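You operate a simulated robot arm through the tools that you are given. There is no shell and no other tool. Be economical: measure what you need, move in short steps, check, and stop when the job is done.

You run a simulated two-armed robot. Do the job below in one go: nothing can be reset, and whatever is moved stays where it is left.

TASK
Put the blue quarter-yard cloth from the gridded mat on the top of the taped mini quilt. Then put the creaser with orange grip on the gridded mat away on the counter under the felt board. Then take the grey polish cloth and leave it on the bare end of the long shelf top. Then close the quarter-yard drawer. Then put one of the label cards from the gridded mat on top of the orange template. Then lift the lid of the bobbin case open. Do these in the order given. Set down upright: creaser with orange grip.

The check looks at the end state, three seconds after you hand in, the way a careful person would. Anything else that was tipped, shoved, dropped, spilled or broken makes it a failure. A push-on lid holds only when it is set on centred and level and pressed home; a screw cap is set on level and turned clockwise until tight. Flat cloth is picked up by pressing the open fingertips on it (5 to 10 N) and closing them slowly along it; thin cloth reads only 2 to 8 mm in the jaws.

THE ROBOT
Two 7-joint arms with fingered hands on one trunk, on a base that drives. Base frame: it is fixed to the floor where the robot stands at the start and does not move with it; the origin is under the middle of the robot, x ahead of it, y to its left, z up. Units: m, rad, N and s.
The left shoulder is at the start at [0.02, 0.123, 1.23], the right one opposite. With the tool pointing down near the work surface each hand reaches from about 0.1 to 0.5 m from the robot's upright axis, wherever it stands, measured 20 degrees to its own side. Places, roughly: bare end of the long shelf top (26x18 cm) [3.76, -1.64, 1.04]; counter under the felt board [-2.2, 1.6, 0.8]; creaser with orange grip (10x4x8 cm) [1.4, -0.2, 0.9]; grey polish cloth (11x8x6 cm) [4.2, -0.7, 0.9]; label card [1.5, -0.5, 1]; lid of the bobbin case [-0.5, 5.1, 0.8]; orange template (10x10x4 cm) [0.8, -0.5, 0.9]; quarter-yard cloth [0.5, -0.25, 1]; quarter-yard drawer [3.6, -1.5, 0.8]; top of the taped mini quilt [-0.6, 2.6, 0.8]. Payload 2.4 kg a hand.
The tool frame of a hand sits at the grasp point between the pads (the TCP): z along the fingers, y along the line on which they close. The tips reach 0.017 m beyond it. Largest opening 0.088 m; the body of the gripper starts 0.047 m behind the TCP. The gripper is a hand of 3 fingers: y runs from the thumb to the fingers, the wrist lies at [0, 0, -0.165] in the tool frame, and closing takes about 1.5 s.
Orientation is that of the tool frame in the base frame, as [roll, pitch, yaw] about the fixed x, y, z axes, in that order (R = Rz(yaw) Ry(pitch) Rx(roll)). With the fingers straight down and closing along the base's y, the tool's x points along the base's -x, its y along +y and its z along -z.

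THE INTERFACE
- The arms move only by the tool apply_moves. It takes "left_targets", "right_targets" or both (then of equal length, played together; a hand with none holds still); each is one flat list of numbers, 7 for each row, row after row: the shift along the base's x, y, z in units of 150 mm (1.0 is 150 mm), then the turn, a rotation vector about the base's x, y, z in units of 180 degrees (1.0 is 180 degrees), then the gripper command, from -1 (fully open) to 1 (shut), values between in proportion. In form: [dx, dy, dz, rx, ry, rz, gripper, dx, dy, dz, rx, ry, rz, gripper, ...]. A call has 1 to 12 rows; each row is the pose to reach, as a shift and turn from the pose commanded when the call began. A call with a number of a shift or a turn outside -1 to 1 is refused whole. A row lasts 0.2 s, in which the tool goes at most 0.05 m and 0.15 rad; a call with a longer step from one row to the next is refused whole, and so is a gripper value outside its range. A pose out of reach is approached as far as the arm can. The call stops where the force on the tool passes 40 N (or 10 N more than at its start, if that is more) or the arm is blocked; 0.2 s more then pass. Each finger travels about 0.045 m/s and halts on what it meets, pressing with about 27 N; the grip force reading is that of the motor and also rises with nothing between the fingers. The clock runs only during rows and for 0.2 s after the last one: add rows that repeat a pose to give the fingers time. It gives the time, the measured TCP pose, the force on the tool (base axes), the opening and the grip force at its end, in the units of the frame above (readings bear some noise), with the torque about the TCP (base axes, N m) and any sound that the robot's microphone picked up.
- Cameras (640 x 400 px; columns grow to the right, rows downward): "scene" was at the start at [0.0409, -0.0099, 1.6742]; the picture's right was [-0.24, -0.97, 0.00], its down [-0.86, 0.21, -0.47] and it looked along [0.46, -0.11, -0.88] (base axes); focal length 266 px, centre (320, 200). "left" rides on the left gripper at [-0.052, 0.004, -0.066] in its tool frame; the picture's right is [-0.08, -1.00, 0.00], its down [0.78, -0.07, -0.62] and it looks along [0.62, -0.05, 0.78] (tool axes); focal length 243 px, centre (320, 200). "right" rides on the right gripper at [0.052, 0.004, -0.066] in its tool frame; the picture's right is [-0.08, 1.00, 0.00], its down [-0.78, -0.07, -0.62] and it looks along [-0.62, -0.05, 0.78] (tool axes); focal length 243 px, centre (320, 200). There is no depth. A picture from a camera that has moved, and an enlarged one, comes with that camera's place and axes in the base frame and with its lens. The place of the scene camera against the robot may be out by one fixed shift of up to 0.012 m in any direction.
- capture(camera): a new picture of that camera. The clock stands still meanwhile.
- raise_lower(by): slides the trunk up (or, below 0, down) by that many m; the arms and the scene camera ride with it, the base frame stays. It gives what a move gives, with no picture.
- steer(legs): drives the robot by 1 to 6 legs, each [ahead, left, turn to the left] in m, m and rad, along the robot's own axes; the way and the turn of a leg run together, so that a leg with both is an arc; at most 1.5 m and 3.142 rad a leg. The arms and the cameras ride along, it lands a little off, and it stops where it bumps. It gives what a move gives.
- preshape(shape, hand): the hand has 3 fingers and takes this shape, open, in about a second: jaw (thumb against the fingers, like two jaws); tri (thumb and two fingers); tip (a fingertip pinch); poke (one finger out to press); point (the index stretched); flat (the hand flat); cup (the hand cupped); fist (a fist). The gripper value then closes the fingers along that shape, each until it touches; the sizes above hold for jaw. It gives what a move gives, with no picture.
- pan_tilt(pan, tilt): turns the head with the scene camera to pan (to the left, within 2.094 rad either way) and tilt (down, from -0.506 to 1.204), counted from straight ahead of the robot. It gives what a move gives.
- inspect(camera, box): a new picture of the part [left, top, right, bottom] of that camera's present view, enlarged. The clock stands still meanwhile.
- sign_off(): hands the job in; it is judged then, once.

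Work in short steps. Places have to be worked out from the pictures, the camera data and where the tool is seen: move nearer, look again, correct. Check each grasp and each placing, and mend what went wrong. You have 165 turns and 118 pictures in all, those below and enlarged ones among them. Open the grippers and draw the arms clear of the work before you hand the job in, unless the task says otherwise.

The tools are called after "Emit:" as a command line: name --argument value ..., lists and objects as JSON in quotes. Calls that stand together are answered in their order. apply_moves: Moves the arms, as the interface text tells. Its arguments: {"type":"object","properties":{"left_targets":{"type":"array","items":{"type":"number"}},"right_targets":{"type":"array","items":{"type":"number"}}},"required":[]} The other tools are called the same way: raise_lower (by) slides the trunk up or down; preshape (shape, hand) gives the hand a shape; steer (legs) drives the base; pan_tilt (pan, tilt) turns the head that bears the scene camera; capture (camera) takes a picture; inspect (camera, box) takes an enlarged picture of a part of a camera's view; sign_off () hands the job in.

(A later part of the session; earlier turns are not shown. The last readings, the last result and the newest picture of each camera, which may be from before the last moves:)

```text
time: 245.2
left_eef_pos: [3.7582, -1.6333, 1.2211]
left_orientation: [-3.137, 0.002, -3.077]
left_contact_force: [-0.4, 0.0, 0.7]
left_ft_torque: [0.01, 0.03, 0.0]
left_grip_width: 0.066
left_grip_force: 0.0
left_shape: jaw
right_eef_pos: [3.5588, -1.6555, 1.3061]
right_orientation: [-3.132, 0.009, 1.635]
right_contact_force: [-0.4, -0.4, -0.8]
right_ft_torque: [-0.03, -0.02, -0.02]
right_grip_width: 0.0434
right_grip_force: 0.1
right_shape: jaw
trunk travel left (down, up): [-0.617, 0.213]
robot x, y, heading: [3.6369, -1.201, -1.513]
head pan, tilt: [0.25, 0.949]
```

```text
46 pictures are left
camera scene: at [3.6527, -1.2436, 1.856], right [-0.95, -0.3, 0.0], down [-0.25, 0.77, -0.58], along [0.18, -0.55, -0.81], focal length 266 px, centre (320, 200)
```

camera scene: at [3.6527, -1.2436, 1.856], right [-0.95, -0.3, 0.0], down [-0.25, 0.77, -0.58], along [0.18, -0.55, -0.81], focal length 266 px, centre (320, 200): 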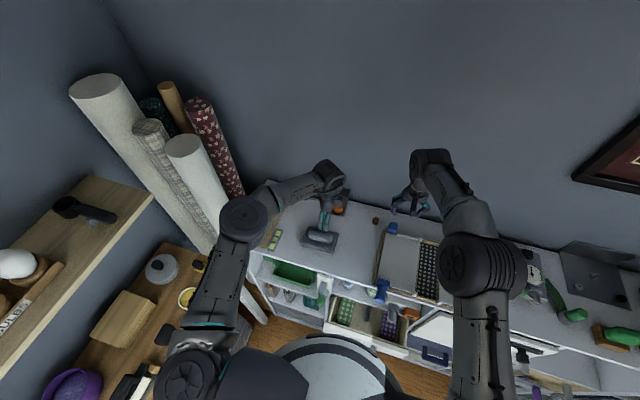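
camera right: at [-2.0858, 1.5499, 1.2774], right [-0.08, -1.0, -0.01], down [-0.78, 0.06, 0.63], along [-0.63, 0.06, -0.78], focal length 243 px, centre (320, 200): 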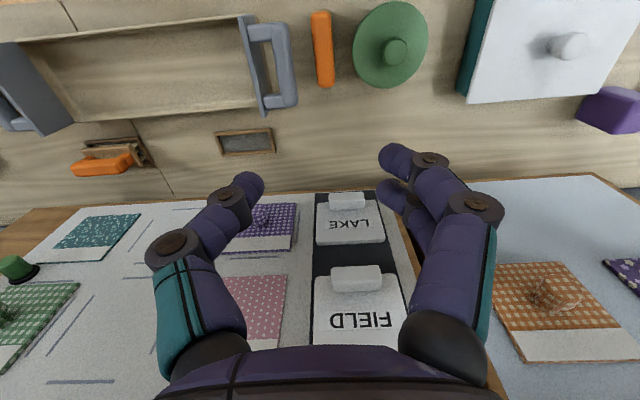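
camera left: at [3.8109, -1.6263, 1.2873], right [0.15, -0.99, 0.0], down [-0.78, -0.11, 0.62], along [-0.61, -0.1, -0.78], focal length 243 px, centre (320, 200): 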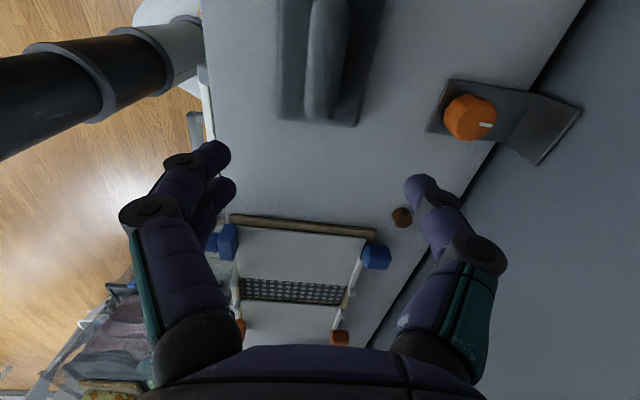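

The polish cloth lies on the bare end. Next the drawer: I back up 0.4 m and look at its front.

Emit:
steer --legs '[[-0.4, 0, -0.05]]'

Emit:
pan_tilt --pan 0.1 --tilt 0.85

Emit:
capture --camera "scene"

```text
time: 247.7
left_eef_pos: [3.7225, -1.2362, 1.2204]
left_orientation: [-3.136, 0.002, -3.126]
left_contact_force: [0.2, -0.3, 0.2]
left_ft_torque: [0.01, 0.0, 0.01]
left_grip_width: 0.0658
left_grip_force: 0.1
left_shape: jaw
right_eef_pos: [3.5226, -1.2484, 1.3054]
right_orientation: [-3.132, 0.009, 1.585]
right_contact_force: [0.1, 0.4, -0.8]
right_ft_torque: [0.04, 0.01, -0.03]
right_grip_width: 0.0434
right_grip_force: 0.0
right_shape: jaw
trunk travel left (down, up): [-0.617, 0.213]
robot x, y, heading: [3.6221, -0.7955, -1.56]
head pan, tilt: [0.25, 0.949]
```

```text
time: 248.4
left_eef_pos: [3.7217, -1.2362, 1.2203]
left_orientation: [-3.138, 0.001, -3.128]
left_contact_force: [0.1, 0.5, 0.2]
left_ft_torque: [-0.01, -0.04, 0.01]
left_grip_width: 0.0658
left_grip_force: 0.0
left_shape: jaw
right_eef_pos: [3.5242, -1.2493, 1.3046]
right_orientation: [-3.132, 0.007, 1.586]
right_contact_force: [0.7, -0.7, 0.1]
right_ft_torque: [0.02, -0.01, -0.01]
right_grip_width: 0.0437
right_grip_force: 0.1
right_shape: jaw
trunk travel left (down, up): [-0.617, 0.213]
robot x, y, heading: [3.6216, -0.7949, -1.554]
head pan, tilt: [0.099, 0.85]
```

```text
45 pictures are left
camera scene: at [3.6262, -0.849, 1.8635], right [-0.99, -0.11, 0.0], down [-0.08, 0.75, -0.66], along [0.07, -0.66, -0.75], focal length 266 px, centre (320, 200)
```

scene: 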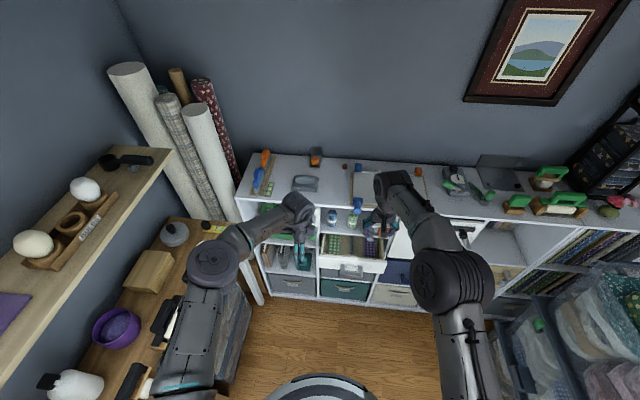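

Emit:
inspect --camera "scene" --box '[230, 140, 470, 310]'

```text
2.35 times, centred on (350, 225) of scene
camera zoom: at [3.6262, -0.849, 1.8635], right [-0.99, -0.11, 0.0], down [-0.08, 0.75, -0.66], along [0.07, -0.66, -0.75], focal length 626 px, centre (249, 141)
```

zoom: 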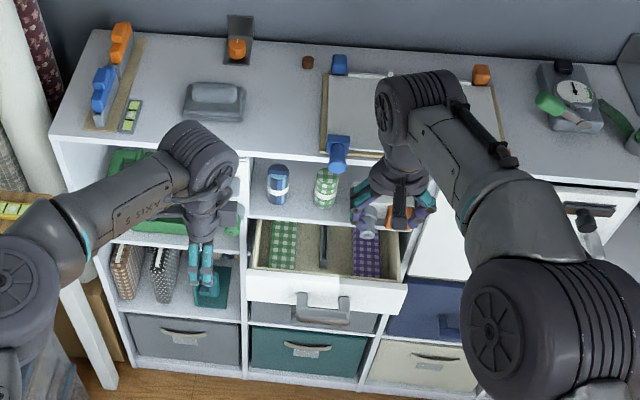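

Drawer front: x 3.42–3.69, y ≈ −1.38, z 0.82–0.92; shelf front at −1.53. I close the right hand, tilt it 45° forward, move the left hand up and aside.

Emit:
apply_moves --right_targets '[0, 0, 0, -0.045, 0, 0, 0.2, 0, 0.05, 0, -0.09, 0, 0, 0.6, 0.05, 0.1, 0, -0.135, 0, 0, 1, 0.1, 0.15, 0, -0.18, 0, 0, 1, 0.17, 0.2, 0, -0.22, 0, 0, 1, 0.17, 0.2, 0, -0.25, 0, 0, 1, 0.17, 0.2, 0, -0.25, 0, 0, 1]' --left_targets '[0.1, 0, 0.2, 0, 0, 0, -0.5, 0.2, 0, 0.4, 0, 0, 0, -0.5, 0.3, 0.1, 0.6, 0, 0, 0, -0.5, 0.4, 0.2, 0.8, 0, 0, 0, -0.5, 0.5, 0.2, 1, 0, 0, 0, -0.5, 0.5, 0.2, 1, 0, 0, 0, -0.5, 0.5, 0.2, 1, 0, 0, 0, -0.5]'

Emit:
raise_lower --by -0.28

Emit:
capture --camera "right"

```text
time: 250.0
left_eef_pos: [3.7999, -1.2062, 1.3717]
left_orientation: [-3.134, 0.002, -3.129]
left_contact_force: [0.0, 0.9, -0.2]
left_ft_torque: [-0.05, 0.01, -0.03]
left_grip_width: 0.066
left_grip_force: 0.0
left_shape: jaw
right_eef_pos: [3.5548, -1.2172, 1.3036]
right_orientation: [3.123, 0.745, 1.59]
right_contact_force: [0.1, 0.1, 0.4]
right_ft_torque: [-0.03, 0.01, 0.01]
right_grip_width: 0.0001
right_grip_force: 27.1
right_shape: jaw
right hand out of reach, approached as far as the arm can: row 6
trunk travel left (down, up): [-0.617, 0.213]
robot x, y, heading: [3.6202, -0.7968, -1.563]
head pan, tilt: [0.099, 0.85]
```

```text
time: 252.8
left_eef_pos: [3.7985, -1.2056, 1.0916]
left_orientation: [-3.137, 0.002, -3.127]
left_contact_force: [-0.2, -0.4, 0.2]
left_ft_torque: [-0.01, -0.01, -0.02]
left_grip_width: 0.066
left_grip_force: 0.0
left_shape: jaw
right_eef_pos: [3.5549, -1.2166, 1.0256]
right_orientation: [3.122, 0.746, 1.589]
right_contact_force: [0.0, -0.5, 0.5]
right_ft_torque: [-0.02, -0.03, 0.01]
right_grip_width: 0.0
right_grip_force: 27.4
right_shape: jaw
trunk travel left (down, up): [-0.337, 0.493]
robot x, y, heading: [3.6199, -0.799, -1.561]
head pan, tilt: [0.099, 0.85]
```

```text
43 pictures are left
camera right: at [3.5567, -1.1331, 1.0379], right [1.0, -0.03, 0.07], down [-0.08, -0.16, 0.98], along [-0.02, -0.99, -0.16], focal length 243 px, centre (320, 200)
```

right: 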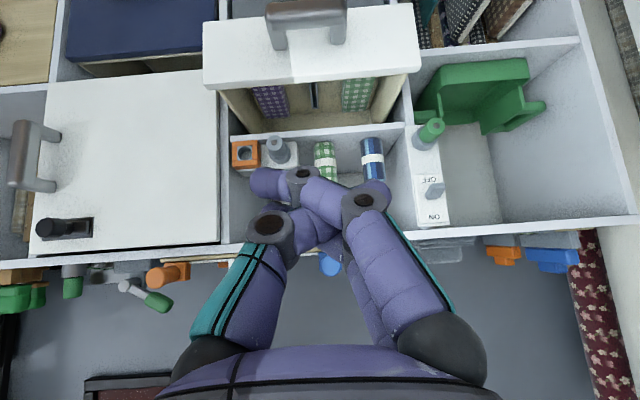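

Triangulating both views: drawer front at y ≈ −1.44, z 0.72–0.82, centre x 3.55. I lower the trunk 0.2 m and approach so the tips stop about 3 cm short.

Emit:
raise_lower --by -0.22

Emit:
steer --legs '[[0.17, 0, 0]]'

Emit:
capture --camera "right"

```text
time: 255.2
left_eef_pos: [3.7999, -1.2056, 0.8718]
left_orientation: [-3.136, 0.003, -3.128]
left_contact_force: [0.4, -0.1, 0.3]
left_ft_torque: [0.02, -0.02, 0.02]
left_grip_width: 0.0657
left_grip_force: 0.0
left_shape: jaw
right_eef_pos: [3.5549, -1.2174, 0.8042]
right_orientation: [3.122, 0.743, 1.588]
right_contact_force: [-0.1, 1.2, -0.1]
right_ft_torque: [0.03, -0.01, 0.0]
right_grip_width: 0.0
right_grip_force: 27.5
right_shape: jaw
trunk travel left (down, up): [-0.117, 0.713]
robot x, y, heading: [3.6203, -0.7989, -1.564]
head pan, tilt: [0.099, 0.85]
```

```text
time: 256.6
left_eef_pos: [3.7997, -1.3738, 0.8723]
left_orientation: [-3.139, 0.003, -3.13]
left_contact_force: [0.6, 0.2, 0.1]
left_ft_torque: [-0.01, 0.02, 0.01]
left_grip_width: 0.0659
left_grip_force: 0.0
left_shape: jaw
right_eef_pos: [3.5558, -1.383, 0.8035]
right_orientation: [3.124, 0.742, 1.586]
right_contact_force: [0.3, -0.7, 0.5]
right_ft_torque: [0.0, 0.0, 0.04]
right_grip_width: 0.0001
right_grip_force: 27.0
right_shape: jaw
trunk travel left (down, up): [-0.117, 0.713]
robot x, y, heading: [3.6191, -0.9636, -1.563]
head pan, tilt: [0.099, 0.85]
```

```text
42 pictures are left
camera right: at [3.5573, -1.2995, 0.8177], right [1.0, -0.04, 0.07], down [-0.08, -0.16, 0.98], along [-0.02, -0.99, -0.16], focal length 243 px, centre (320, 200)
```

right: 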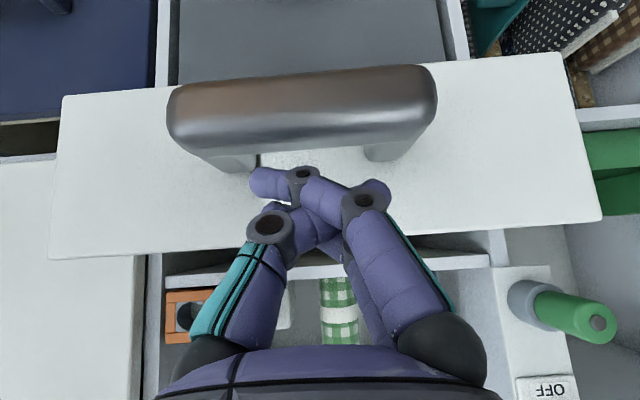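

Tips are just above the handle, about 3.5 cm from the face. First I draw the left hand back and up, clear of the shelf.

Emit:
apply_moves --left_targets '[0, 0.25, 0.2, 0, 0, 0, -0.5, 0, 0.5, 0.4, 0, 0, 0, -0.5, 0, 0.75, 0.6, 0, 0, 0, -0.5, 0, 1, 0.8, 0, 0, 0, -0.5]'

Emit:
steer --legs '[[0.09, 0, 0]]'

Emit:
capture --camera "right"

```text
time: 257.6
left_eef_pos: [3.8007, -1.2269, 0.9896]
left_orientation: [-3.136, 0.002, -3.13]
left_contact_force: [0.0, -0.7, -0.2]
left_ft_torque: [0.02, -0.01, 0.02]
left_grip_width: 0.0658
left_grip_force: 0.0
left_shape: jaw
right_eef_pos: [3.5565, -1.3824, 0.8033]
right_orientation: [3.123, 0.745, 1.584]
right_contact_force: [0.2, -0.2, 0.0]
right_ft_torque: [0.0, 0.02, -0.01]
right_grip_width: 0.0
right_grip_force: 27.0
right_shape: jaw
trunk travel left (down, up): [-0.117, 0.713]
robot x, y, heading: [3.6191, -0.9596, -1.559]
head pan, tilt: [0.099, 0.85]
```

```text
time: 258.7
left_eef_pos: [3.8039, -1.3214, 0.9891]
left_orientation: [-3.137, 0.002, -3.127]
left_contact_force: [-0.1, -0.1, -0.2]
left_ft_torque: [0.0, 0.0, 0.05]
left_grip_width: 0.0661
left_grip_force: 0.1
left_shape: jaw
right_eef_pos: [3.558, -1.4772, 0.804]
right_orientation: [3.123, 0.744, 1.588]
right_contact_force: [0.9, -0.2, -0.2]
right_ft_torque: [-0.04, -0.02, -0.01]
right_grip_width: 0.0
right_grip_force: 27.3
right_shape: jaw
trunk travel left (down, up): [-0.117, 0.713]
robot x, y, heading: [3.62, -1.0592, -1.562]
head pan, tilt: [0.099, 0.85]
```

```text
41 pictures are left
camera right: at [3.5592, -1.394, 0.8178], right [1.0, -0.03, 0.07], down [-0.08, -0.16, 0.98], along [-0.02, -0.99, -0.16], focal length 243 px, centre (320, 200)
```

right: 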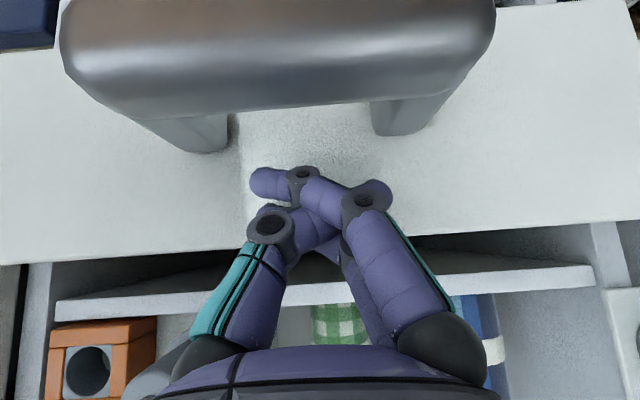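

The tips have reached the face and it looks partly pushed. I push 6 cm more.

Emit:
steer --legs '[[0.06, 0, 0]]'

Emit:
capture --camera "scene"

```text
time: 259.9
left_eef_pos: [3.8039, -1.3801, 0.9901]
left_orientation: [-3.135, 0.002, -3.129]
left_contact_force: [-0.1, 0.2, 0.1]
left_ft_torque: [0.01, -0.03, 0.02]
left_grip_width: 0.0659
left_grip_force: 0.0
left_shape: jaw
right_eef_pos: [3.5581, -1.5324, 0.799]
right_orientation: [3.124, 0.72, 1.587]
right_contact_force: [0.2, 10.1, 2.4]
right_ft_torque: [-0.07, 0.03, -0.24]
right_grip_width: 0.0
right_grip_force: 27.1
right_shape: jaw
trunk travel left (down, up): [-0.117, 0.713]
robot x, y, heading: [3.6233, -1.1177, -1.561]
head pan, tilt: [0.099, 0.85]
stopped in leg 1: the force on the tool passed its limit at 48 N (the readings are from after the stop); the commanded pose is now the measured one
```

```text
40 pictures are left
camera scene: at [3.6293, -1.1676, 1.3636], right [-0.99, -0.11, 0.0], down [-0.08, 0.75, -0.66], along [0.07, -0.66, -0.75], focal length 266 px, centre (320, 200)
```

scene: 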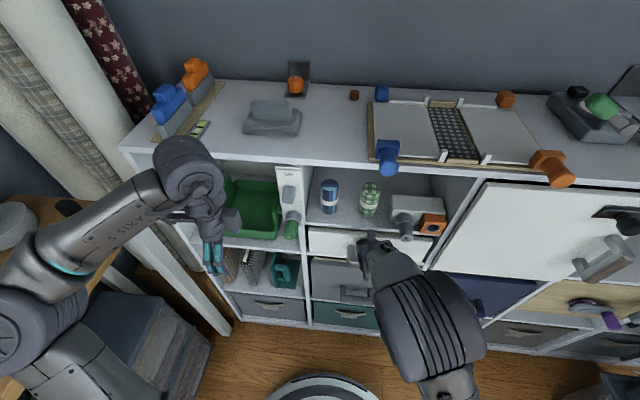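

48 N stop: the drawer seems home. I enlarge to check it is flush.

Emit:
inspect --camera "scene" --box '[270, 160, 470, 310]'

Emit:
capture --camera "right"

```text
2.67 times, centred on (370, 235) of scene
camera zoom: at [3.6293, -1.1676, 1.3636], right [-0.99, -0.11, 0.0], down [-0.08, 0.75, -0.66], along [0.07, -0.66, -0.75], focal length 710 px, centre (187, 107)
```

zoom: 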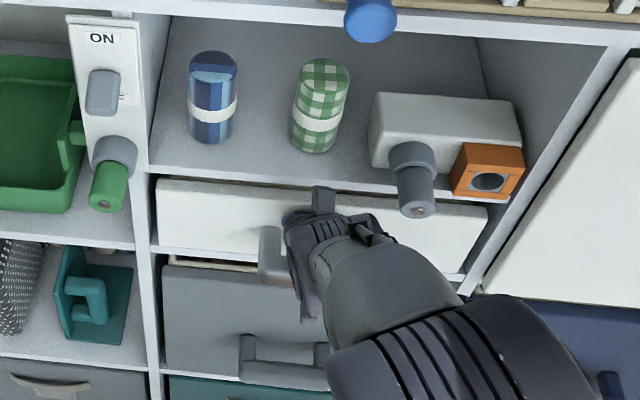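

```text
38 pictures are left
camera right: at [3.5602, -1.4483, 0.8147], right [1.0, -0.04, 0.07], down [-0.07, -0.18, 0.98], along [-0.02, -0.98, -0.18], focal length 243 px, centre (320, 200)
```

right: 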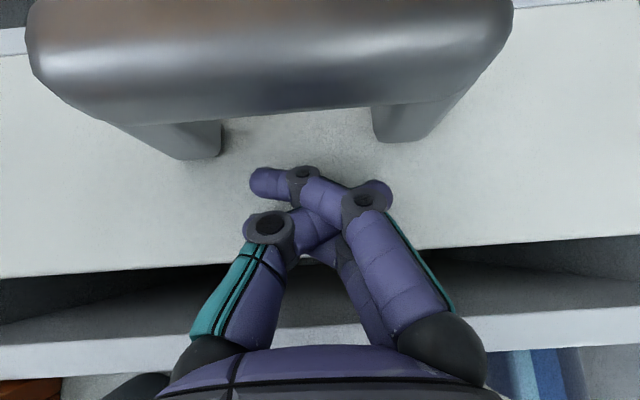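

Looks flush. I give one more gentle push to be sure, then withdraw.

Emit:
apply_moves --right_targets '[0, -0.03, 0, 0, 0, 0, 1, 0, -0.06, 0, 0, 0, 0, 1, 0, -0.1, 0, 0, 0, 0, 1, 0, -0.14, 0, 0, 0, 0, 1]'

Emit:
steer --legs '[[-0.3, 0, 0]]'

Emit:
inspect --camera "scene" --box '[240, 100, 440, 250]'

```text
time: 260.4
left_eef_pos: [3.8034, -1.3784, 0.9906]
left_orientation: [-3.133, 0.0, -3.131]
left_contact_force: [0.4, -0.9, -0.1]
left_ft_torque: [0.01, 0.02, 0.0]
left_grip_width: 0.0657
left_grip_force: 0.1
left_shape: jaw
right_eef_pos: [3.5603, -1.5343, 0.7964]
right_orientation: [3.125, 0.706, 1.589]
right_contact_force: [4.6, 18.1, 3.1]
right_ft_torque: [-0.18, 0.11, -0.41]
right_grip_width: 0.0001
right_grip_force: 26.9
right_shape: jaw
trunk travel left (down, up): [-0.117, 0.713]
robot x, y, heading: [3.6258, -1.1178, -1.563]
head pan, tilt: [0.099, 0.85]
stopped in row 2 (right hand): the force on the tool passed its limit at 44 N (the readings are from after the stop); the commanded pose is now the measured one
```

```text
time: 262.5
left_eef_pos: [3.8013, -1.0806, 0.9897]
left_orientation: [-3.135, 0.001, -3.133]
left_contact_force: [-0.8, -0.1, -0.6]
left_ft_torque: [0.01, 0.03, 0.05]
left_grip_width: 0.066
left_grip_force: 0.1
left_shape: jaw
right_eef_pos: [3.5557, -1.2349, 0.7967]
right_orientation: [3.124, 0.709, 1.583]
right_contact_force: [0.2, 0.4, -0.2]
right_ft_torque: [-0.05, 0.02, 0.03]
right_grip_width: 0.0
right_grip_force: 27.2
right_shape: jaw
trunk travel left (down, up): [-0.117, 0.713]
robot x, y, heading: [3.6237, -0.8134, -1.564]
head pan, tilt: [0.099, 0.85]
```

```text
2.67 times, centred on (340, 175) of scene
camera zoom: at [3.6268, -0.8679, 1.3636], right [-0.99, -0.1, 0.0], down [-0.08, 0.75, -0.66], along [0.07, -0.66, -0.75], focal length 710 px, centre (267, 267)
```

zoom: 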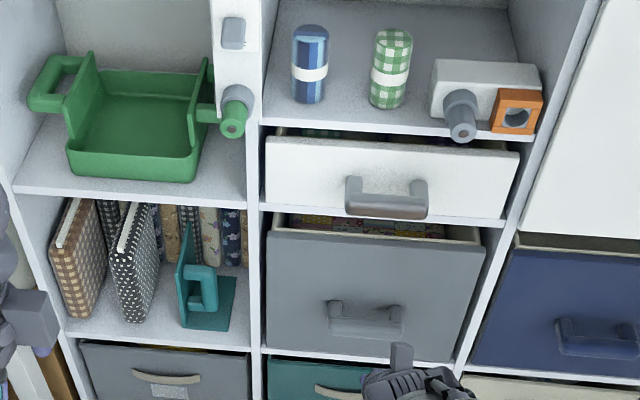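

Drawer is closed. Now the label cards: I raise the trunk, straighten the right hand, and drive round into the aisle between mat table and shelves, facing +y.

Emit:
raise_lower --by 0.42

Emit:
apply_moves --right_targets '[0, 0, 0, 0.045, 0, 0, 0, 0, 0.05, 0, 0.09, 0, 0, -1, 0, 0.1, 0, 0.135, 0, 0, -1, 0, 0.15, 0, 0.18, 0, 0, -1, 0, 0.2, 0, 0.225, 0, 0, -1]'

Emit:
steer --legs '[[-0.6, -0.5, 0], [-0.55, -1.1, 0], [0, 0, 3.135]]'

Emit:
pan_tilt --pan 2.09 --tilt 0.7

Emit:
capture --camera "scene"

```text
refused: 0.42 is not a number from -0.4 to 0.4
```

```text
time: 263.7
left_eef_pos: [3.8, -1.0799, 0.9907]
left_orientation: [-3.136, 0.002, -3.133]
left_contact_force: [0.9, -0.9, 1.0]
left_ft_torque: [-0.01, 0.0, 0.03]
left_grip_width: 0.0661
left_grip_force: 0.1
left_shape: jaw
right_eef_pos: [3.5544, -1.2056, 0.7963]
right_orientation: [3.114, 0.0, 1.58]
right_contact_force: [0.1, -0.2, -0.4]
right_ft_torque: [-0.01, -0.01, 0.0]
right_grip_width: 0.0771
right_grip_force: 0.0
right_shape: jaw
trunk travel left (down, up): [-0.117, 0.713]
robot x, y, heading: [3.6225, -0.8149, -1.561]
head pan, tilt: [0.099, 0.85]
```

```text
time: 281.3
left_eef_pos: [1.8053, 0.6039, 0.9898]
left_orientation: [-3.137, 0.001, 0.075]
left_contact_force: [0.3, 0.0, -0.6]
left_ft_torque: [0.02, -0.02, 0.02]
left_grip_width: 0.066
left_grip_force: 0.1
left_shape: jaw
right_eef_pos: [2.042, 0.7432, 0.7948]
right_orientation: [3.116, 0.002, -1.495]
right_contact_force: [-0.2, -0.5, -0.3]
right_ft_torque: [0.01, -0.04, 0.02]
right_grip_width: 0.088
right_grip_force: 0.0
right_shape: jaw
trunk travel left (down, up): [-0.117, 0.713]
robot x, y, heading: [2.0028, 0.348, 1.642]
head pan, tilt: [0.099, 0.85]
```

```text
time: 283.3
left_eef_pos: [1.8063, 0.6031, 0.9903]
left_orientation: [-3.137, 0.001, 0.077]
left_contact_force: [-1.2, 0.0, -0.3]
left_ft_torque: [0.02, -0.02, -0.01]
left_grip_width: 0.066
left_grip_force: 0.0
left_shape: jaw
right_eef_pos: [2.0418, 0.7447, 0.7959]
right_orientation: [3.116, 0.004, -1.496]
right_contact_force: [-0.7, -0.2, -0.5]
right_ft_torque: [0.0, 0.0, -0.01]
right_grip_width: 0.0879
right_grip_force: 0.1
right_shape: jaw
trunk travel left (down, up): [-0.117, 0.713]
robot x, y, heading: [1.9984, 0.3494, 1.644]
head pan, tilt: [2.089, 0.7]
```

```text
36 pictures are left
camera scene: at [1.9299, 0.2893, 1.3758], right [-0.56, 0.83, 0.0], down [0.54, 0.36, -0.76], along [-0.64, -0.42, -0.64], focal length 266 px, centre (320, 200)
```

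scene: 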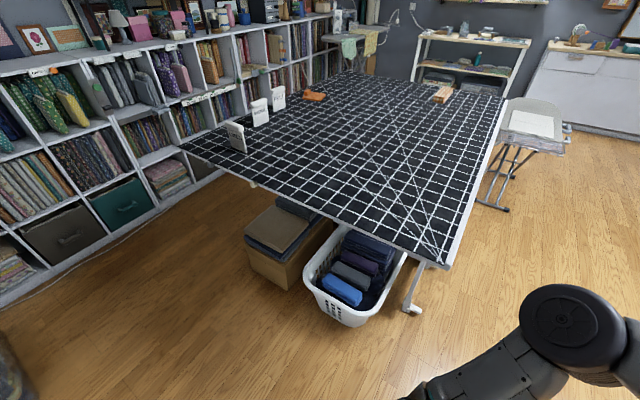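

Trunk raise was refused (limit 0.4), luckily nothing was touched. I raise 0.4 now and back into the aisle at x ≈ 1.87.

Emit:
raise_lower --by 0.4

Emit:
steer --legs '[[-0.7, 0.09, -0.073], [-0.72, 0.03, 0]]'

```text
time: 287.1
left_eef_pos: [1.8043, 0.6044, 1.39]
left_orientation: [-3.136, 0.002, 0.074]
left_contact_force: [0.5, -0.5, -0.1]
left_ft_torque: [-0.03, 0.01, 0.02]
left_grip_width: 0.066
left_grip_force: 0.0
left_shape: jaw
right_eef_pos: [2.0418, 0.7447, 1.1964]
right_orientation: [3.116, 0.001, -1.497]
right_contact_force: [-0.7, -0.4, -0.2]
right_ft_torque: [0.0, -0.01, -0.02]
right_grip_width: 0.0878
right_grip_force: 0.1
right_shape: jaw
trunk travel left (down, up): [-0.517, 0.313]
robot x, y, heading: [1.9987, 0.3482, 1.643]
head pan, tilt: [2.089, 0.7]
```

```text
time: 294.4
left_eef_pos: [1.736, -0.7868, 1.3903]
left_orientation: [-3.135, 0.002, 0.013]
left_contact_force: [0.4, -0.4, 0.2]
left_ft_torque: [0.01, 0.02, -0.01]
left_grip_width: 0.066
left_grip_force: 0.1
left_shape: jaw
right_eef_pos: [1.9819, -0.6602, 1.1958]
right_orientation: [3.117, 0.001, -1.557]
right_contact_force: [-0.5, 0.0, -0.1]
right_ft_torque: [-0.03, 0.02, 0.0]
right_grip_width: 0.0878
right_grip_force: 0.1
right_shape: jaw
trunk travel left (down, up): [-0.517, 0.313]
robot x, y, heading: [1.9189, -1.0485, 1.584]
head pan, tilt: [2.089, 0.7]
```

In the aisle. I sidestep left 0.92 m to stand opposite the FELT card and template.

Emit:
steer --legs '[[0, 0.95, -0.013]]'

Emit:
pan_tilt --pan 0 --tilt 0.85

Emit:
capture --camera "scene"

Emit:
capture --camera "right"

```text
time: 299.5
left_eef_pos: [0.7595, -0.7837, 1.3907]
left_orientation: [-3.135, 0.003, -0.005]
left_contact_force: [0.1, -0.1, -0.5]
left_ft_torque: [0.01, -0.02, 0.0]
left_grip_width: 0.0657
left_grip_force: 0.0
left_shape: jaw
right_eef_pos: [1.0058, -0.6619, 1.1946]
right_orientation: [3.115, 0.0, -1.573]
right_contact_force: [-0.6, -0.1, 0.2]
right_ft_torque: [0.01, 0.01, -0.03]
right_grip_width: 0.0879
right_grip_force: 0.1
right_shape: jaw
trunk travel left (down, up): [-0.517, 0.313]
robot x, y, heading: [0.9338, -1.0502, 1.561]
head pan, tilt: [2.089, 0.7]
```

```text
time: 301.5
left_eef_pos: [0.7611, -0.7826, 1.389]
left_orientation: [-3.136, 0.001, -0.004]
left_contact_force: [-0.1, 0.1, 0.7]
left_ft_torque: [-0.02, 0.02, -0.04]
left_grip_width: 0.0659
left_grip_force: 0.2
left_shape: jaw
right_eef_pos: [1.0057, -0.6619, 1.1957]
right_orientation: [3.113, 0.003, -1.573]
right_contact_force: [0.4, 0.3, 0.7]
right_ft_torque: [0.0, 0.01, 0.02]
right_grip_width: 0.0877
right_grip_force: 0.0
right_shape: jaw
trunk travel left (down, up): [-0.517, 0.313]
robot x, y, heading: [0.9397, -1.0503, 1.568]
head pan, tilt: [0.0, 0.85]
```

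```text
35 pictures are left
camera scene: at [0.9343, -0.9872, 1.7635], right [1.0, -0.01, 0.0], down [-0.01, -0.75, -0.66], along [0.0, 0.66, -0.75], focal length 266 px, centre (320, 200)
```

scene: 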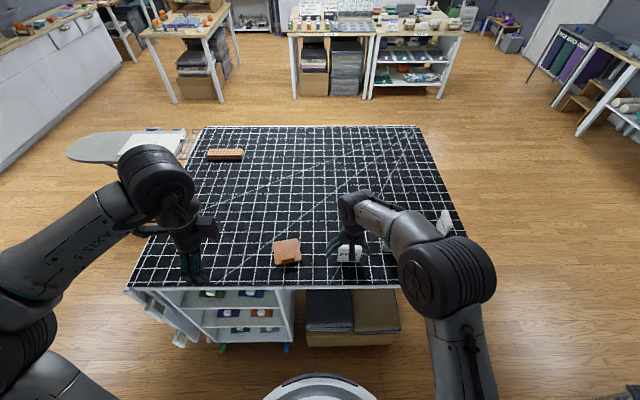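

```text
34 pictures are left
camera right: at [1.0043, -0.7138, 1.2619], right [-1.0, 0.09, 0.03], down [0.08, 0.78, 0.62], along [0.03, 0.62, -0.78], focal length 243 px, centre (320, 200)
```

right: 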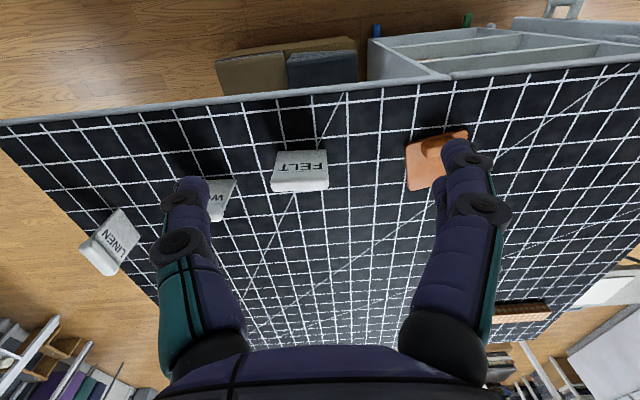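

FELT card stands near (1.037, −0.536), facing me; template near (0.825, −0.50). I enlarge both for detail.

Emit:
inspect --camera "right" --box '[250, 100, 490, 230]'

Emit:
inspect --camera "scene" --box '[250, 200, 410, 300]'

```text
2.67 times, centred on (370, 165) of right
camera zoom: at [1.0043, -0.7138, 1.2619], right [-1.0, 0.09, 0.03], down [0.08, 0.78, 0.62], along [0.03, 0.62, -0.78], focal length 647 px, centre (187, 293)
```

zoom: 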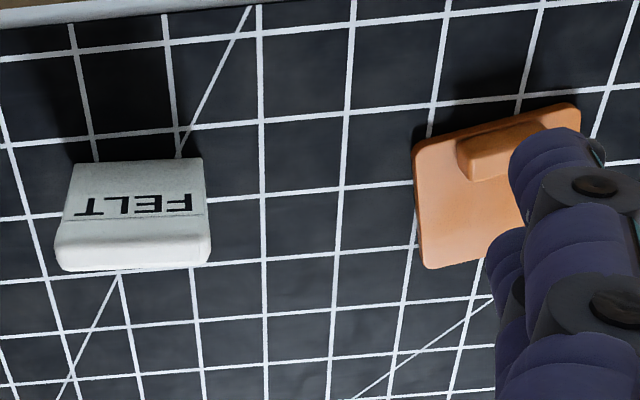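

```text
4.00 times, centred on (330, 250) of scene
camera zoom: at [0.9343, -0.9872, 1.7635], right [1.0, -0.01, 0.0], down [-0.01, -0.75, -0.66], along [0.0, 0.66, -0.75], focal length 1065 px, centre (280, 0)
```

zoom: 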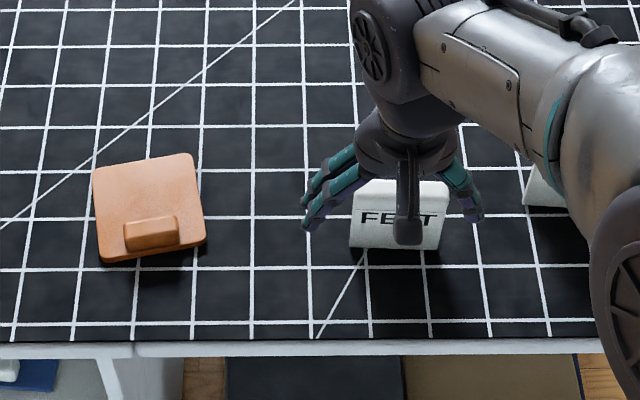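

Card: top bar centre ≈ (1.038, −0.521), top z ≈ 0.99, thin along y. Template plate centre ≈ (0.815, −0.49), its knob on the near side. I move up a little and rotate the right hand −90° so it closes along y.

Emit:
steer --legs '[[0.06, -0.03, 0]]'

Emit:
apply_moves --right_targets '[0, 0.1, 0, 0, 0, -0.045, -1, 0, 0.2, 0, 0, 0, -0.09, -1, 0, 0.3, 0, 0, 0, -0.135, -1, 0, 0.4, 0, 0, 0, -0.18, -1, 0, 0.5, 0, 0, 0, -0.225, -1, 0, 0.53, 0, 0, 0, -0.27, -1, 0, 0.53, 0, 0, 0, -0.315, -1, 0, 0.53, 0, 0, 0, -0.36, -1, 0, 0.53, 0, 0, 0, -0.405, -1, 0, 0.53, 0, 0, 0, -0.45, -1, 0, 0.53, 0, 0, 0, -0.495, -1, 0, 0.53, 0, 0, 0, -0.5, -1]'

Emit:
raise_lower --by -0.12

Emit:
capture --camera "right"

```text
time: 302.5
left_eef_pos: [0.7919, -0.7231, 1.3898]
left_orientation: [-3.138, 0.003, -0.006]
left_contact_force: [0.0, -0.1, -0.9]
left_ft_torque: [0.02, 0.0, 0.01]
left_grip_width: 0.0658
left_grip_force: 0.0
left_shape: jaw
right_eef_pos: [1.0388, -0.603, 1.1946]
right_orientation: [3.117, 0.001, -1.576]
right_contact_force: [0.0, 0.8, -0.3]
right_ft_torque: [0.01, 0.02, -0.02]
right_grip_width: 0.0878
right_grip_force: 0.1
right_shape: jaw
trunk travel left (down, up): [-0.517, 0.313]
robot x, y, heading: [0.9675, -0.9936, 1.558]
head pan, tilt: [0.0, 0.85]
```

```text
time: 305.1
left_eef_pos: [0.7911, -0.7247, 1.3918]
left_orientation: [-3.136, 0.003, -0.008]
left_contact_force: [0.2, 0.7, -1.3]
left_ft_torque: [0.0, 0.02, -0.05]
left_grip_width: 0.0657
left_grip_force: 0.0
left_shape: jaw
right_eef_pos: [1.0392, -0.5254, 1.1954]
right_orientation: [3.116, 0.0, 3.136]
right_contact_force: [0.2, -0.3, 0.0]
right_ft_torque: [0.02, 0.01, 0.01]
right_grip_width: 0.0879
right_grip_force: 0.2
right_shape: jaw
trunk travel left (down, up): [-0.517, 0.313]
robot x, y, heading: [0.9654, -0.9924, 1.559]
head pan, tilt: [0.0, 0.85]
```

```text
time: 306.6
left_eef_pos: [0.7923, -0.7249, 1.2707]
left_orientation: [-3.136, 0.0, -0.009]
left_contact_force: [-0.5, -1.3, -0.5]
left_ft_torque: [0.01, 0.0, 0.02]
left_grip_width: 0.0661
left_grip_force: 0.0
left_shape: jaw
right_eef_pos: [1.0392, -0.5263, 1.0744]
right_orientation: [3.116, 0.002, 3.136]
right_contact_force: [0.0, -0.1, 0.2]
right_ft_torque: [0.0, 0.01, 0.02]
right_grip_width: 0.0878
right_grip_force: 0.1
right_shape: jaw
trunk travel left (down, up): [-0.397, 0.433]
robot x, y, heading: [0.9671, -0.9946, 1.56]
head pan, tilt: [0.0, 0.85]
```

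```text
31 pictures are left
camera right: at [0.986, -0.522, 1.1417], right [0.09, 1.0, 0.03], down [0.78, -0.09, 0.62], along [0.62, -0.04, -0.78], focal length 243 px, centre (320, 200)
```

right: 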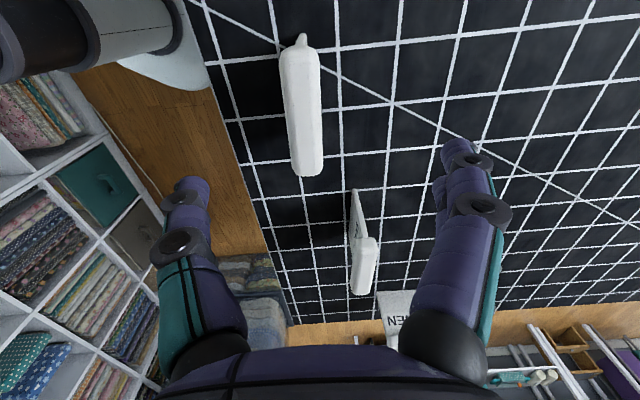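

FELT's bar centre is (1.04, −0.534), 2.2 cm thick. I shift −8 mm in y, match its yaw, and lower to z ≈ 0.972.

Emit:
apply_moves --right_targets '[0, -0.053, 0, 0, 0, -0.02, -1, 0, -0.053, -0.2, 0, 0, -0.02, -1, 0, -0.053, -0.4, 0, 0, -0.02, -1, 0, -0.053, -0.55, 0, 0, -0.02, -1, 0, -0.053, -0.67, 0, 0, -0.02, -1]'

Emit:
capture --camera "right"

```text
time: 307.8
left_eef_pos: [0.7906, -0.7255, 1.2701]
left_orientation: [-3.135, 0.003, -0.007]
left_contact_force: [-0.1, -0.4, 0.3]
left_ft_torque: [0.01, 0.03, -0.02]
left_grip_width: 0.0661
left_grip_force: 0.0
left_shape: jaw
right_eef_pos: [1.0361, -0.5267, 0.9735]
right_orientation: [3.116, 0.005, 3.072]
right_contact_force: [-0.1, 0.1, 0.1]
right_ft_torque: [-0.03, -0.01, 0.03]
right_grip_width: 0.0881
right_grip_force: 0.3
right_shape: jaw
right hand out of reach, approached as far as the arm can: row 1, 2, 3, 4, 5
trunk travel left (down, up): [-0.397, 0.433]
robot x, y, heading: [0.9641, -0.9972, 1.561]
head pan, tilt: [0.0, 0.85]
```

```text
30 pictures are left
camera right: at [0.9835, -0.5204, 1.0383], right [0.15, 0.99, 0.02], down [0.77, -0.13, 0.62], along [0.62, -0.08, -0.78], focal length 243 px, centre (320, 200)
```

right: 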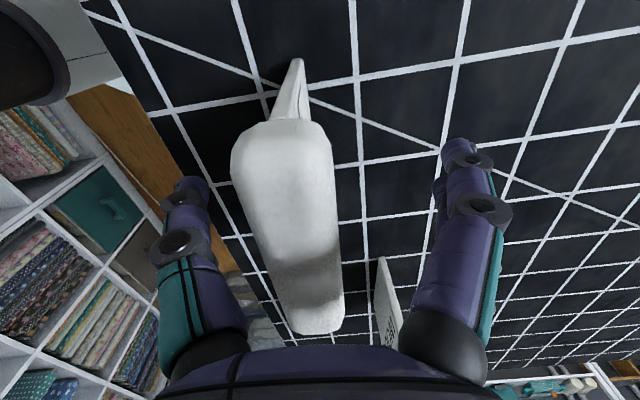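

The bar is ~1 cm nearer me than the hand centre, and the arm can't come nearer; I back the base 1 cm and re-check.

Emit:
steer --legs '[[-0.01, 0, 0]]'

Emit:
capture --camera "right"

```text
time: 308.5
left_eef_pos: [0.7917, -0.7356, 1.27]
left_orientation: [-3.136, 0.003, -0.006]
left_contact_force: [-0.1, -0.1, -0.6]
left_ft_torque: [-0.01, -0.02, 0.04]
left_grip_width: 0.066
left_grip_force: 0.1
left_shape: jaw
right_eef_pos: [1.0352, -0.5382, 0.9735]
right_orientation: [3.116, 0.005, 3.073]
right_contact_force: [1.0, -0.1, 0.8]
right_ft_torque: [0.02, 0.0, 0.01]
right_grip_width: 0.0882
right_grip_force: 0.0
right_shape: jaw
trunk travel left (down, up): [-0.397, 0.433]
robot x, y, heading: [0.9654, -1.0015, 1.564]
head pan, tilt: [0.0, 0.85]
```

```text
29 pictures are left
camera right: at [0.9833, -0.5313, 1.0389], right [0.15, 0.99, 0.02], down [0.77, -0.13, 0.62], along [0.62, -0.08, -0.78], focal length 243 px, centre (320, 200)
```

right: 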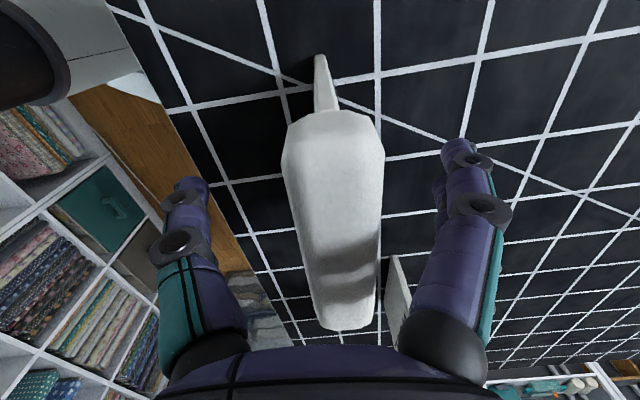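

Now 6 mm over the other way; I correct +6 mm, close gently and lift.

Emit:
apply_moves --right_targets '[0, 0.04, 0, 0, 0, 0, -1, 0, 0.04, 0, 0, 0, 0, -0.6, 0, 0.04, 0, 0, 0, 0, -0.2, 0, 0.04, 0, 0, 0, 0, 0.1, 0, 0.04, 0, 0, 0, 0, 0.4, 0, 0.04, 0, 0, 0, 0, 0.7, 0, 0.04, 0, 0, 0, 0, 1, 0, 0.04, 0, 0, 0, 0, 1, 0, 0.04, 0, 0, 0, 0, 1]'

Emit:
apply_moves --right_targets '[0, 0, 0.1, 0, 0, 0, 1, 0, 0, 0.3, 0, 0, 0, 1, 0, 0, 0.5, 0, 0, 0, 1]'

Emit:
capture --camera "right"

```text
time: 310.5
left_eef_pos: [0.7912, -0.7354, 1.2701]
left_orientation: [-3.135, 0.002, -0.008]
left_contact_force: [0.2, -0.9, -0.6]
left_ft_torque: [-0.01, 0.04, -0.03]
left_grip_width: 0.0659
left_grip_force: 0.1
left_shape: jaw
right_eef_pos: [1.036, -0.5367, 0.9735]
right_orientation: [3.117, 0.002, 3.074]
right_contact_force: [-0.3, -0.3, 0.0]
right_ft_torque: [0.01, -0.01, 0.0]
right_grip_width: 0.0011
right_grip_force: 27.2
right_shape: jaw
right hand out of reach, approached as far as the arm can: row 1, 2, 3, 4, 5, 6, 7, 8, 9
trunk travel left (down, up): [-0.397, 0.433]
robot x, y, heading: [0.9661, -1.0044, 1.564]
head pan, tilt: [0.0, 0.85]
```

```text
time: 311.3
left_eef_pos: [0.792, -0.7353, 1.2699]
left_orientation: [-3.137, 0.001, -0.006]
left_contact_force: [-0.4, 0.8, -0.3]
left_ft_torque: [0.0, -0.02, -0.01]
left_grip_width: 0.0659
left_grip_force: 0.1
left_shape: jaw
right_eef_pos: [1.0383, -0.5362, 1.0485]
right_orientation: [3.12, 0.002, 3.075]
right_contact_force: [0.2, -0.4, -0.6]
right_ft_torque: [-0.01, 0.03, 0.0]
right_grip_width: 0.0012
right_grip_force: 26.9
right_shape: jaw
trunk travel left (down, up): [-0.397, 0.433]
robot x, y, heading: [0.9664, -1.0061, 1.558]
head pan, tilt: [0.0, 0.85]
```

```text
28 pictures are left
camera right: at [0.9854, -0.5289, 1.1148], right [0.15, 0.99, 0.02], down [0.77, -0.13, 0.62], along [0.62, -0.08, -0.78], focal length 243 px, centre (320, 200)
```

right: 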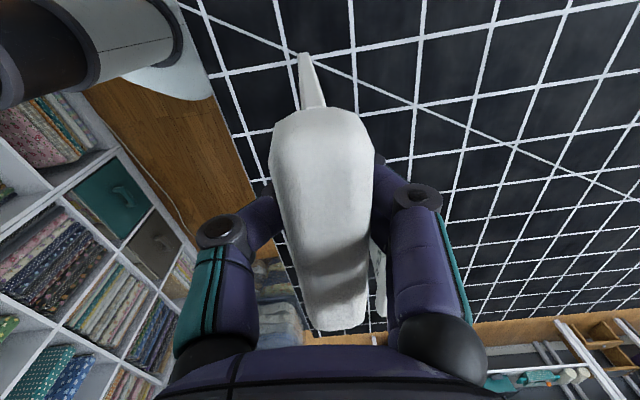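

The fingers hold the thin card under its bar (1 mm) and it came up with the hand. I look at its shape from the head camera.

Emit:
apply_moves --right_targets '[0, 0, 0.25, 0, 0, 0, 1, 0, 0, 0.5, 0, 0, 0, 1]'

Emit:
inspect --camera "scene" --box '[270, 160, 470, 300]'

```text
time: 311.9
left_eef_pos: [0.7914, -0.7349, 1.2696]
left_orientation: [-3.137, 0.001, -0.008]
left_contact_force: [0.0, 0.0, 0.8]
left_ft_torque: [0.0, 0.04, -0.01]
left_grip_width: 0.0659
left_grip_force: 0.0
left_shape: jaw
right_eef_pos: [1.0377, -0.5458, 1.1234]
right_orientation: [3.116, 0.003, 3.074]
right_contact_force: [0.3, 0.2, -0.3]
right_ft_torque: [-0.03, 0.0, -0.01]
right_grip_width: 0.0011
right_grip_force: 27.0
right_shape: jaw
right hand out of reach, approached as far as the arm can: row 2
trunk travel left (down, up): [-0.397, 0.433]
robot x, y, heading: [0.9636, -1.0035, 1.566]
head pan, tilt: [0.0, 0.85]
```

```text
2.86 times, centred on (370, 230) of scene
camera zoom: at [0.9649, -0.9399, 1.6436], right [1.0, -0.01, 0.0], down [-0.01, -0.75, -0.66], along [0.01, 0.66, -0.75], focal length 760 px, centre (177, 114)
```

zoom: 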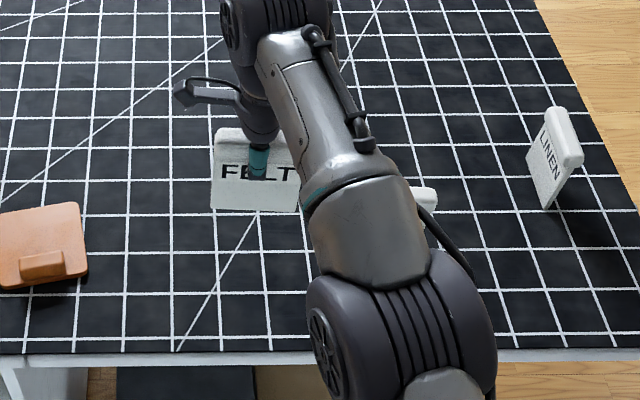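

Cards are thin sheets with a bar on top, standing upright. I'll stand it on the free part of the plate, centre ≈ (0.812, −0.465); I drive 0.22 left and 0.065 ahead.

Emit:
steer --legs '[[0.055, 0.222, 0]]'

Emit:
capture --camera "right"

```text
time: 313.7
left_eef_pos: [0.5645, -0.6795, 1.2707]
left_orientation: [-3.136, 0.003, -0.005]
left_contact_force: [0.0, -0.3, -0.3]
left_ft_torque: [-0.03, 0.01, 0.01]
left_grip_width: 0.066
left_grip_force: 0.0
left_shape: jaw
right_eef_pos: [0.8104, -0.4877, 1.1235]
right_orientation: [3.118, 0.006, 3.075]
right_contact_force: [-0.2, -0.7, -0.4]
right_ft_torque: [0.02, -0.01, 0.0]
right_grip_width: 0.0009
right_grip_force: 26.7
right_shape: jaw
trunk travel left (down, up): [-0.397, 0.433]
robot x, y, heading: [0.7433, -0.9471, 1.566]
head pan, tilt: [0.0, 0.85]
```

```text
26 pictures are left
camera right: at [0.7577, -0.4807, 1.1895], right [0.15, 0.99, 0.02], down [0.77, -0.13, 0.62], along [0.62, -0.07, -0.78], focal length 243 px, centre (320, 200)
```

right: 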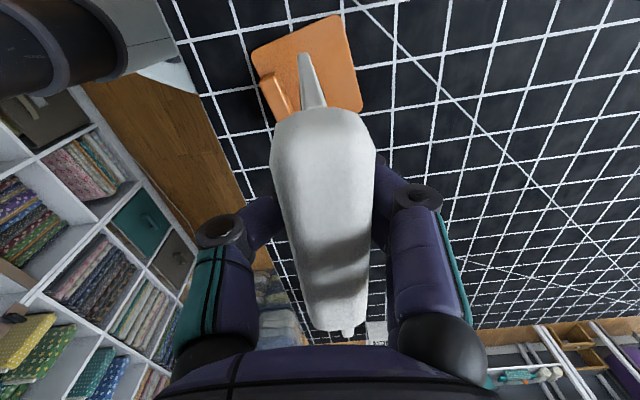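

Plate free zone: y −0.513…−0.447, so I aim at (0.815, −0.476). I shift there and lower the trunk 0.11 m.

Emit:
apply_moves --right_targets '[0.03, 0.08, 0, 0, 0, 0, 1, 0.03, 0.08, 0, 0, 0, 0, 1]'

Emit:
raise_lower --by -0.11

Emit:
capture --camera "right"

```text
time: 314.3
left_eef_pos: [0.5653, -0.6787, 1.27]
left_orientation: [-3.136, 0.002, -0.003]
left_contact_force: [0.6, -0.7, -0.4]
left_ft_torque: [0.03, 0.0, -0.02]
left_grip_width: 0.066
left_grip_force: 0.2
left_shape: jaw
right_eef_pos: [0.8179, -0.4864, 1.1218]
right_orientation: [3.117, 0.003, 3.077]
right_contact_force: [1.3, -0.3, -1.0]
right_ft_torque: [-0.02, 0.01, 0.02]
right_grip_width: 0.0011
right_grip_force: 27.1
right_shape: jaw
right hand out of reach, approached as far as the arm can: row 1, 2
trunk travel left (down, up): [-0.397, 0.433]
robot x, y, heading: [0.7424, -0.9448, 1.569]
head pan, tilt: [0.0, 0.85]
```

```text
time: 315.7
left_eef_pos: [0.5649, -0.6793, 1.1603]
left_orientation: [-3.137, 0.001, -0.003]
left_contact_force: [0.5, -1.0, 0.1]
left_ft_torque: [0.01, 0.0, 0.0]
left_grip_width: 0.0659
left_grip_force: 0.0
left_shape: jaw
right_eef_pos: [0.8192, -0.4867, 1.012]
right_orientation: [3.117, 0.002, 3.078]
right_contact_force: [0.9, 0.2, 0.3]
right_ft_torque: [-0.03, 0.01, -0.01]
right_grip_width: 0.0008
right_grip_force: 26.4
right_shape: jaw
trunk travel left (down, up): [-0.287, 0.543]
robot x, y, heading: [0.741, -0.9478, 1.561]
head pan, tilt: [0.0, 0.85]
```

```text
25 pictures are left
camera right: at [0.7656, -0.4792, 1.0782], right [0.15, 0.99, 0.02], down [0.77, -0.13, 0.62], along [0.62, -0.07, -0.78], focal length 243 px, centre (320, 200)
```

right: 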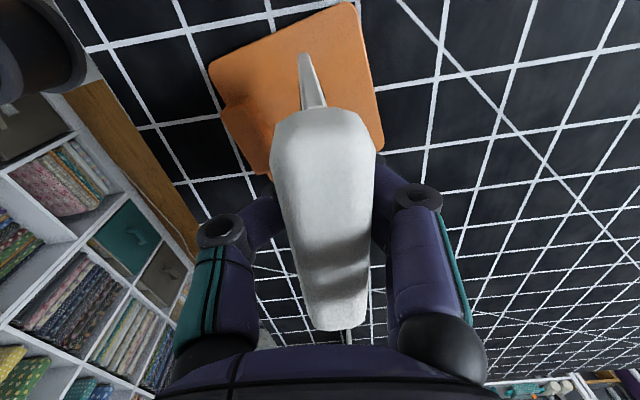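

I nudge the base 1 cm ahead, then lower in small steps to contact.

Emit:
steer --legs '[[0.012, 0, 0]]'

Emit:
apply_moves --right_targets '[0, 0, -0.06, 0, 0, 0, 1, 0, 0, -0.11, 0, 0, 0, 1, 0, 0, -0.14, 0, 0, 0, 1, 0, 0, -0.155, 0, 0, 0, 1, 0, 0, -0.17, 0, 0, 0, 1]'

Emit:
capture --camera "right"

```text
time: 316.4
left_eef_pos: [0.5649, -0.6668, 1.1597]
left_orientation: [-3.138, 0.002, -0.003]
left_contact_force: [0.9, 0.1, -0.9]
left_ft_torque: [-0.02, 0.01, -0.01]
left_grip_width: 0.0658
left_grip_force: 0.1
left_shape: jaw
right_eef_pos: [0.8179, -0.4739, 1.0108]
right_orientation: [3.119, 0.003, 3.077]
right_contact_force: [0.3, 0.1, -1.2]
right_ft_torque: [-0.02, -0.01, -0.02]
right_grip_width: 0.0007
right_grip_force: 26.9
right_shape: jaw
trunk travel left (down, up): [-0.287, 0.543]
robot x, y, heading: [0.7433, -0.9364, 1.564]
head pan, tilt: [0.0, 0.85]
```

```text
time: 317.6
left_eef_pos: [0.5656, -0.6675, 1.1595]
left_orientation: [-3.135, 0.003, -0.004]
left_contact_force: [0.4, 0.8, -0.5]
left_ft_torque: [-0.04, -0.03, 0.02]
left_grip_width: 0.0658
left_grip_force: 0.1
left_shape: jaw
right_eef_pos: [0.8165, -0.4717, 0.9868]
right_orientation: [3.117, 0.003, 3.077]
right_contact_force: [-0.5, -0.6, -1.0]
right_ft_torque: [0.01, 0.03, -0.03]
right_grip_width: 0.0011
right_grip_force: 27.2
right_shape: jaw
trunk travel left (down, up): [-0.287, 0.543]
robot x, y, heading: [0.7413, -0.9354, 1.563]
head pan, tilt: [0.0, 0.85]
```

```text
24 pictures are left
camera right: at [0.7655, -0.4644, 1.0525], right [0.15, 0.99, 0.02], down [0.77, -0.13, 0.62], along [0.62, -0.07, -0.78], focal length 243 px, centre (320, 200)
```

right: 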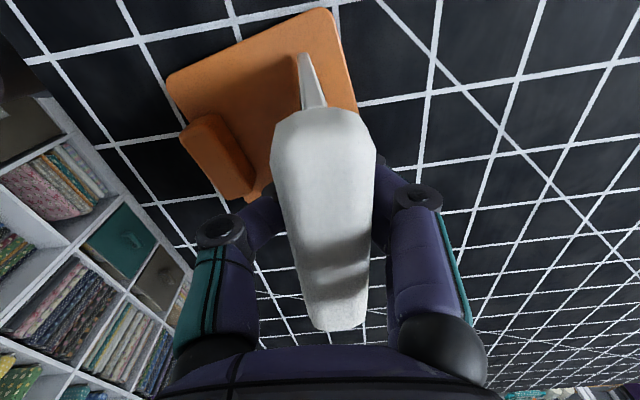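

Well placed over the plate. I continue down in 1.5 mm steps to touch.

Emit:
apply_moves --right_targets '[0, 0, -0.01, 0, 0, 0, 1, 0, 0, -0.02, 0, 0, 0, 1, 0, 0, -0.03, 0, 0, 0, 1]'

```text
time: 318.4
left_eef_pos: [0.5664, -0.6683, 1.1603]
left_orientation: [-3.137, 0.001, -0.002]
left_contact_force: [-0.1, 0.1, 0.3]
left_ft_torque: [-0.01, -0.02, 0.01]
left_grip_width: 0.0659
left_grip_force: 0.0
left_shape: jaw
right_eef_pos: [0.8186, -0.4699, 0.981]
right_orientation: [3.118, 0.003, 3.078]
right_contact_force: [0.8, 1.0, -0.4]
right_ft_torque: [0.03, 0.0, 0.02]
right_grip_width: 0.0011
right_grip_force: 26.7
right_shape: jaw
right hand out of reach, approached as far as the arm can: row 1, 2, 3
trunk travel left (down, up): [-0.287, 0.543]
robot x, y, heading: [0.7433, -0.9358, 1.566]
head pan, tilt: [0.0, 0.85]
```

Emit:
apply_moves --right_targets '[0, 0, -0.01, 0, 0, 0, 1, 0, 0, -0.02, 0, 0, 0, 1, 0, 0, -0.03, 0, 0, 0, 1, 0, 0, -0.04, 0, 0, 0, 1]'

```text
time: 319.4
left_eef_pos: [0.5663, -0.6701, 1.1603]
left_orientation: [-3.135, 0.003, -0.003]
left_contact_force: [-0.1, -0.8, -0.3]
left_ft_torque: [0.01, 0.03, 0.0]
left_grip_width: 0.0657
left_grip_force: 0.0
left_shape: jaw
right_eef_pos: [0.8165, -0.471, 0.9786]
right_orientation: [3.112, 0.004, 3.076]
right_contact_force: [4.2, 2.0, 28.5]
right_ft_torque: [0.07, -0.02, 0.02]
right_grip_width: 0.003
right_grip_force: 27.2
right_shape: jaw
trunk travel left (down, up): [-0.287, 0.543]
robot x, y, heading: [0.741, -0.9383, 1.564]
head pan, tilt: [0.0, 0.85]
```

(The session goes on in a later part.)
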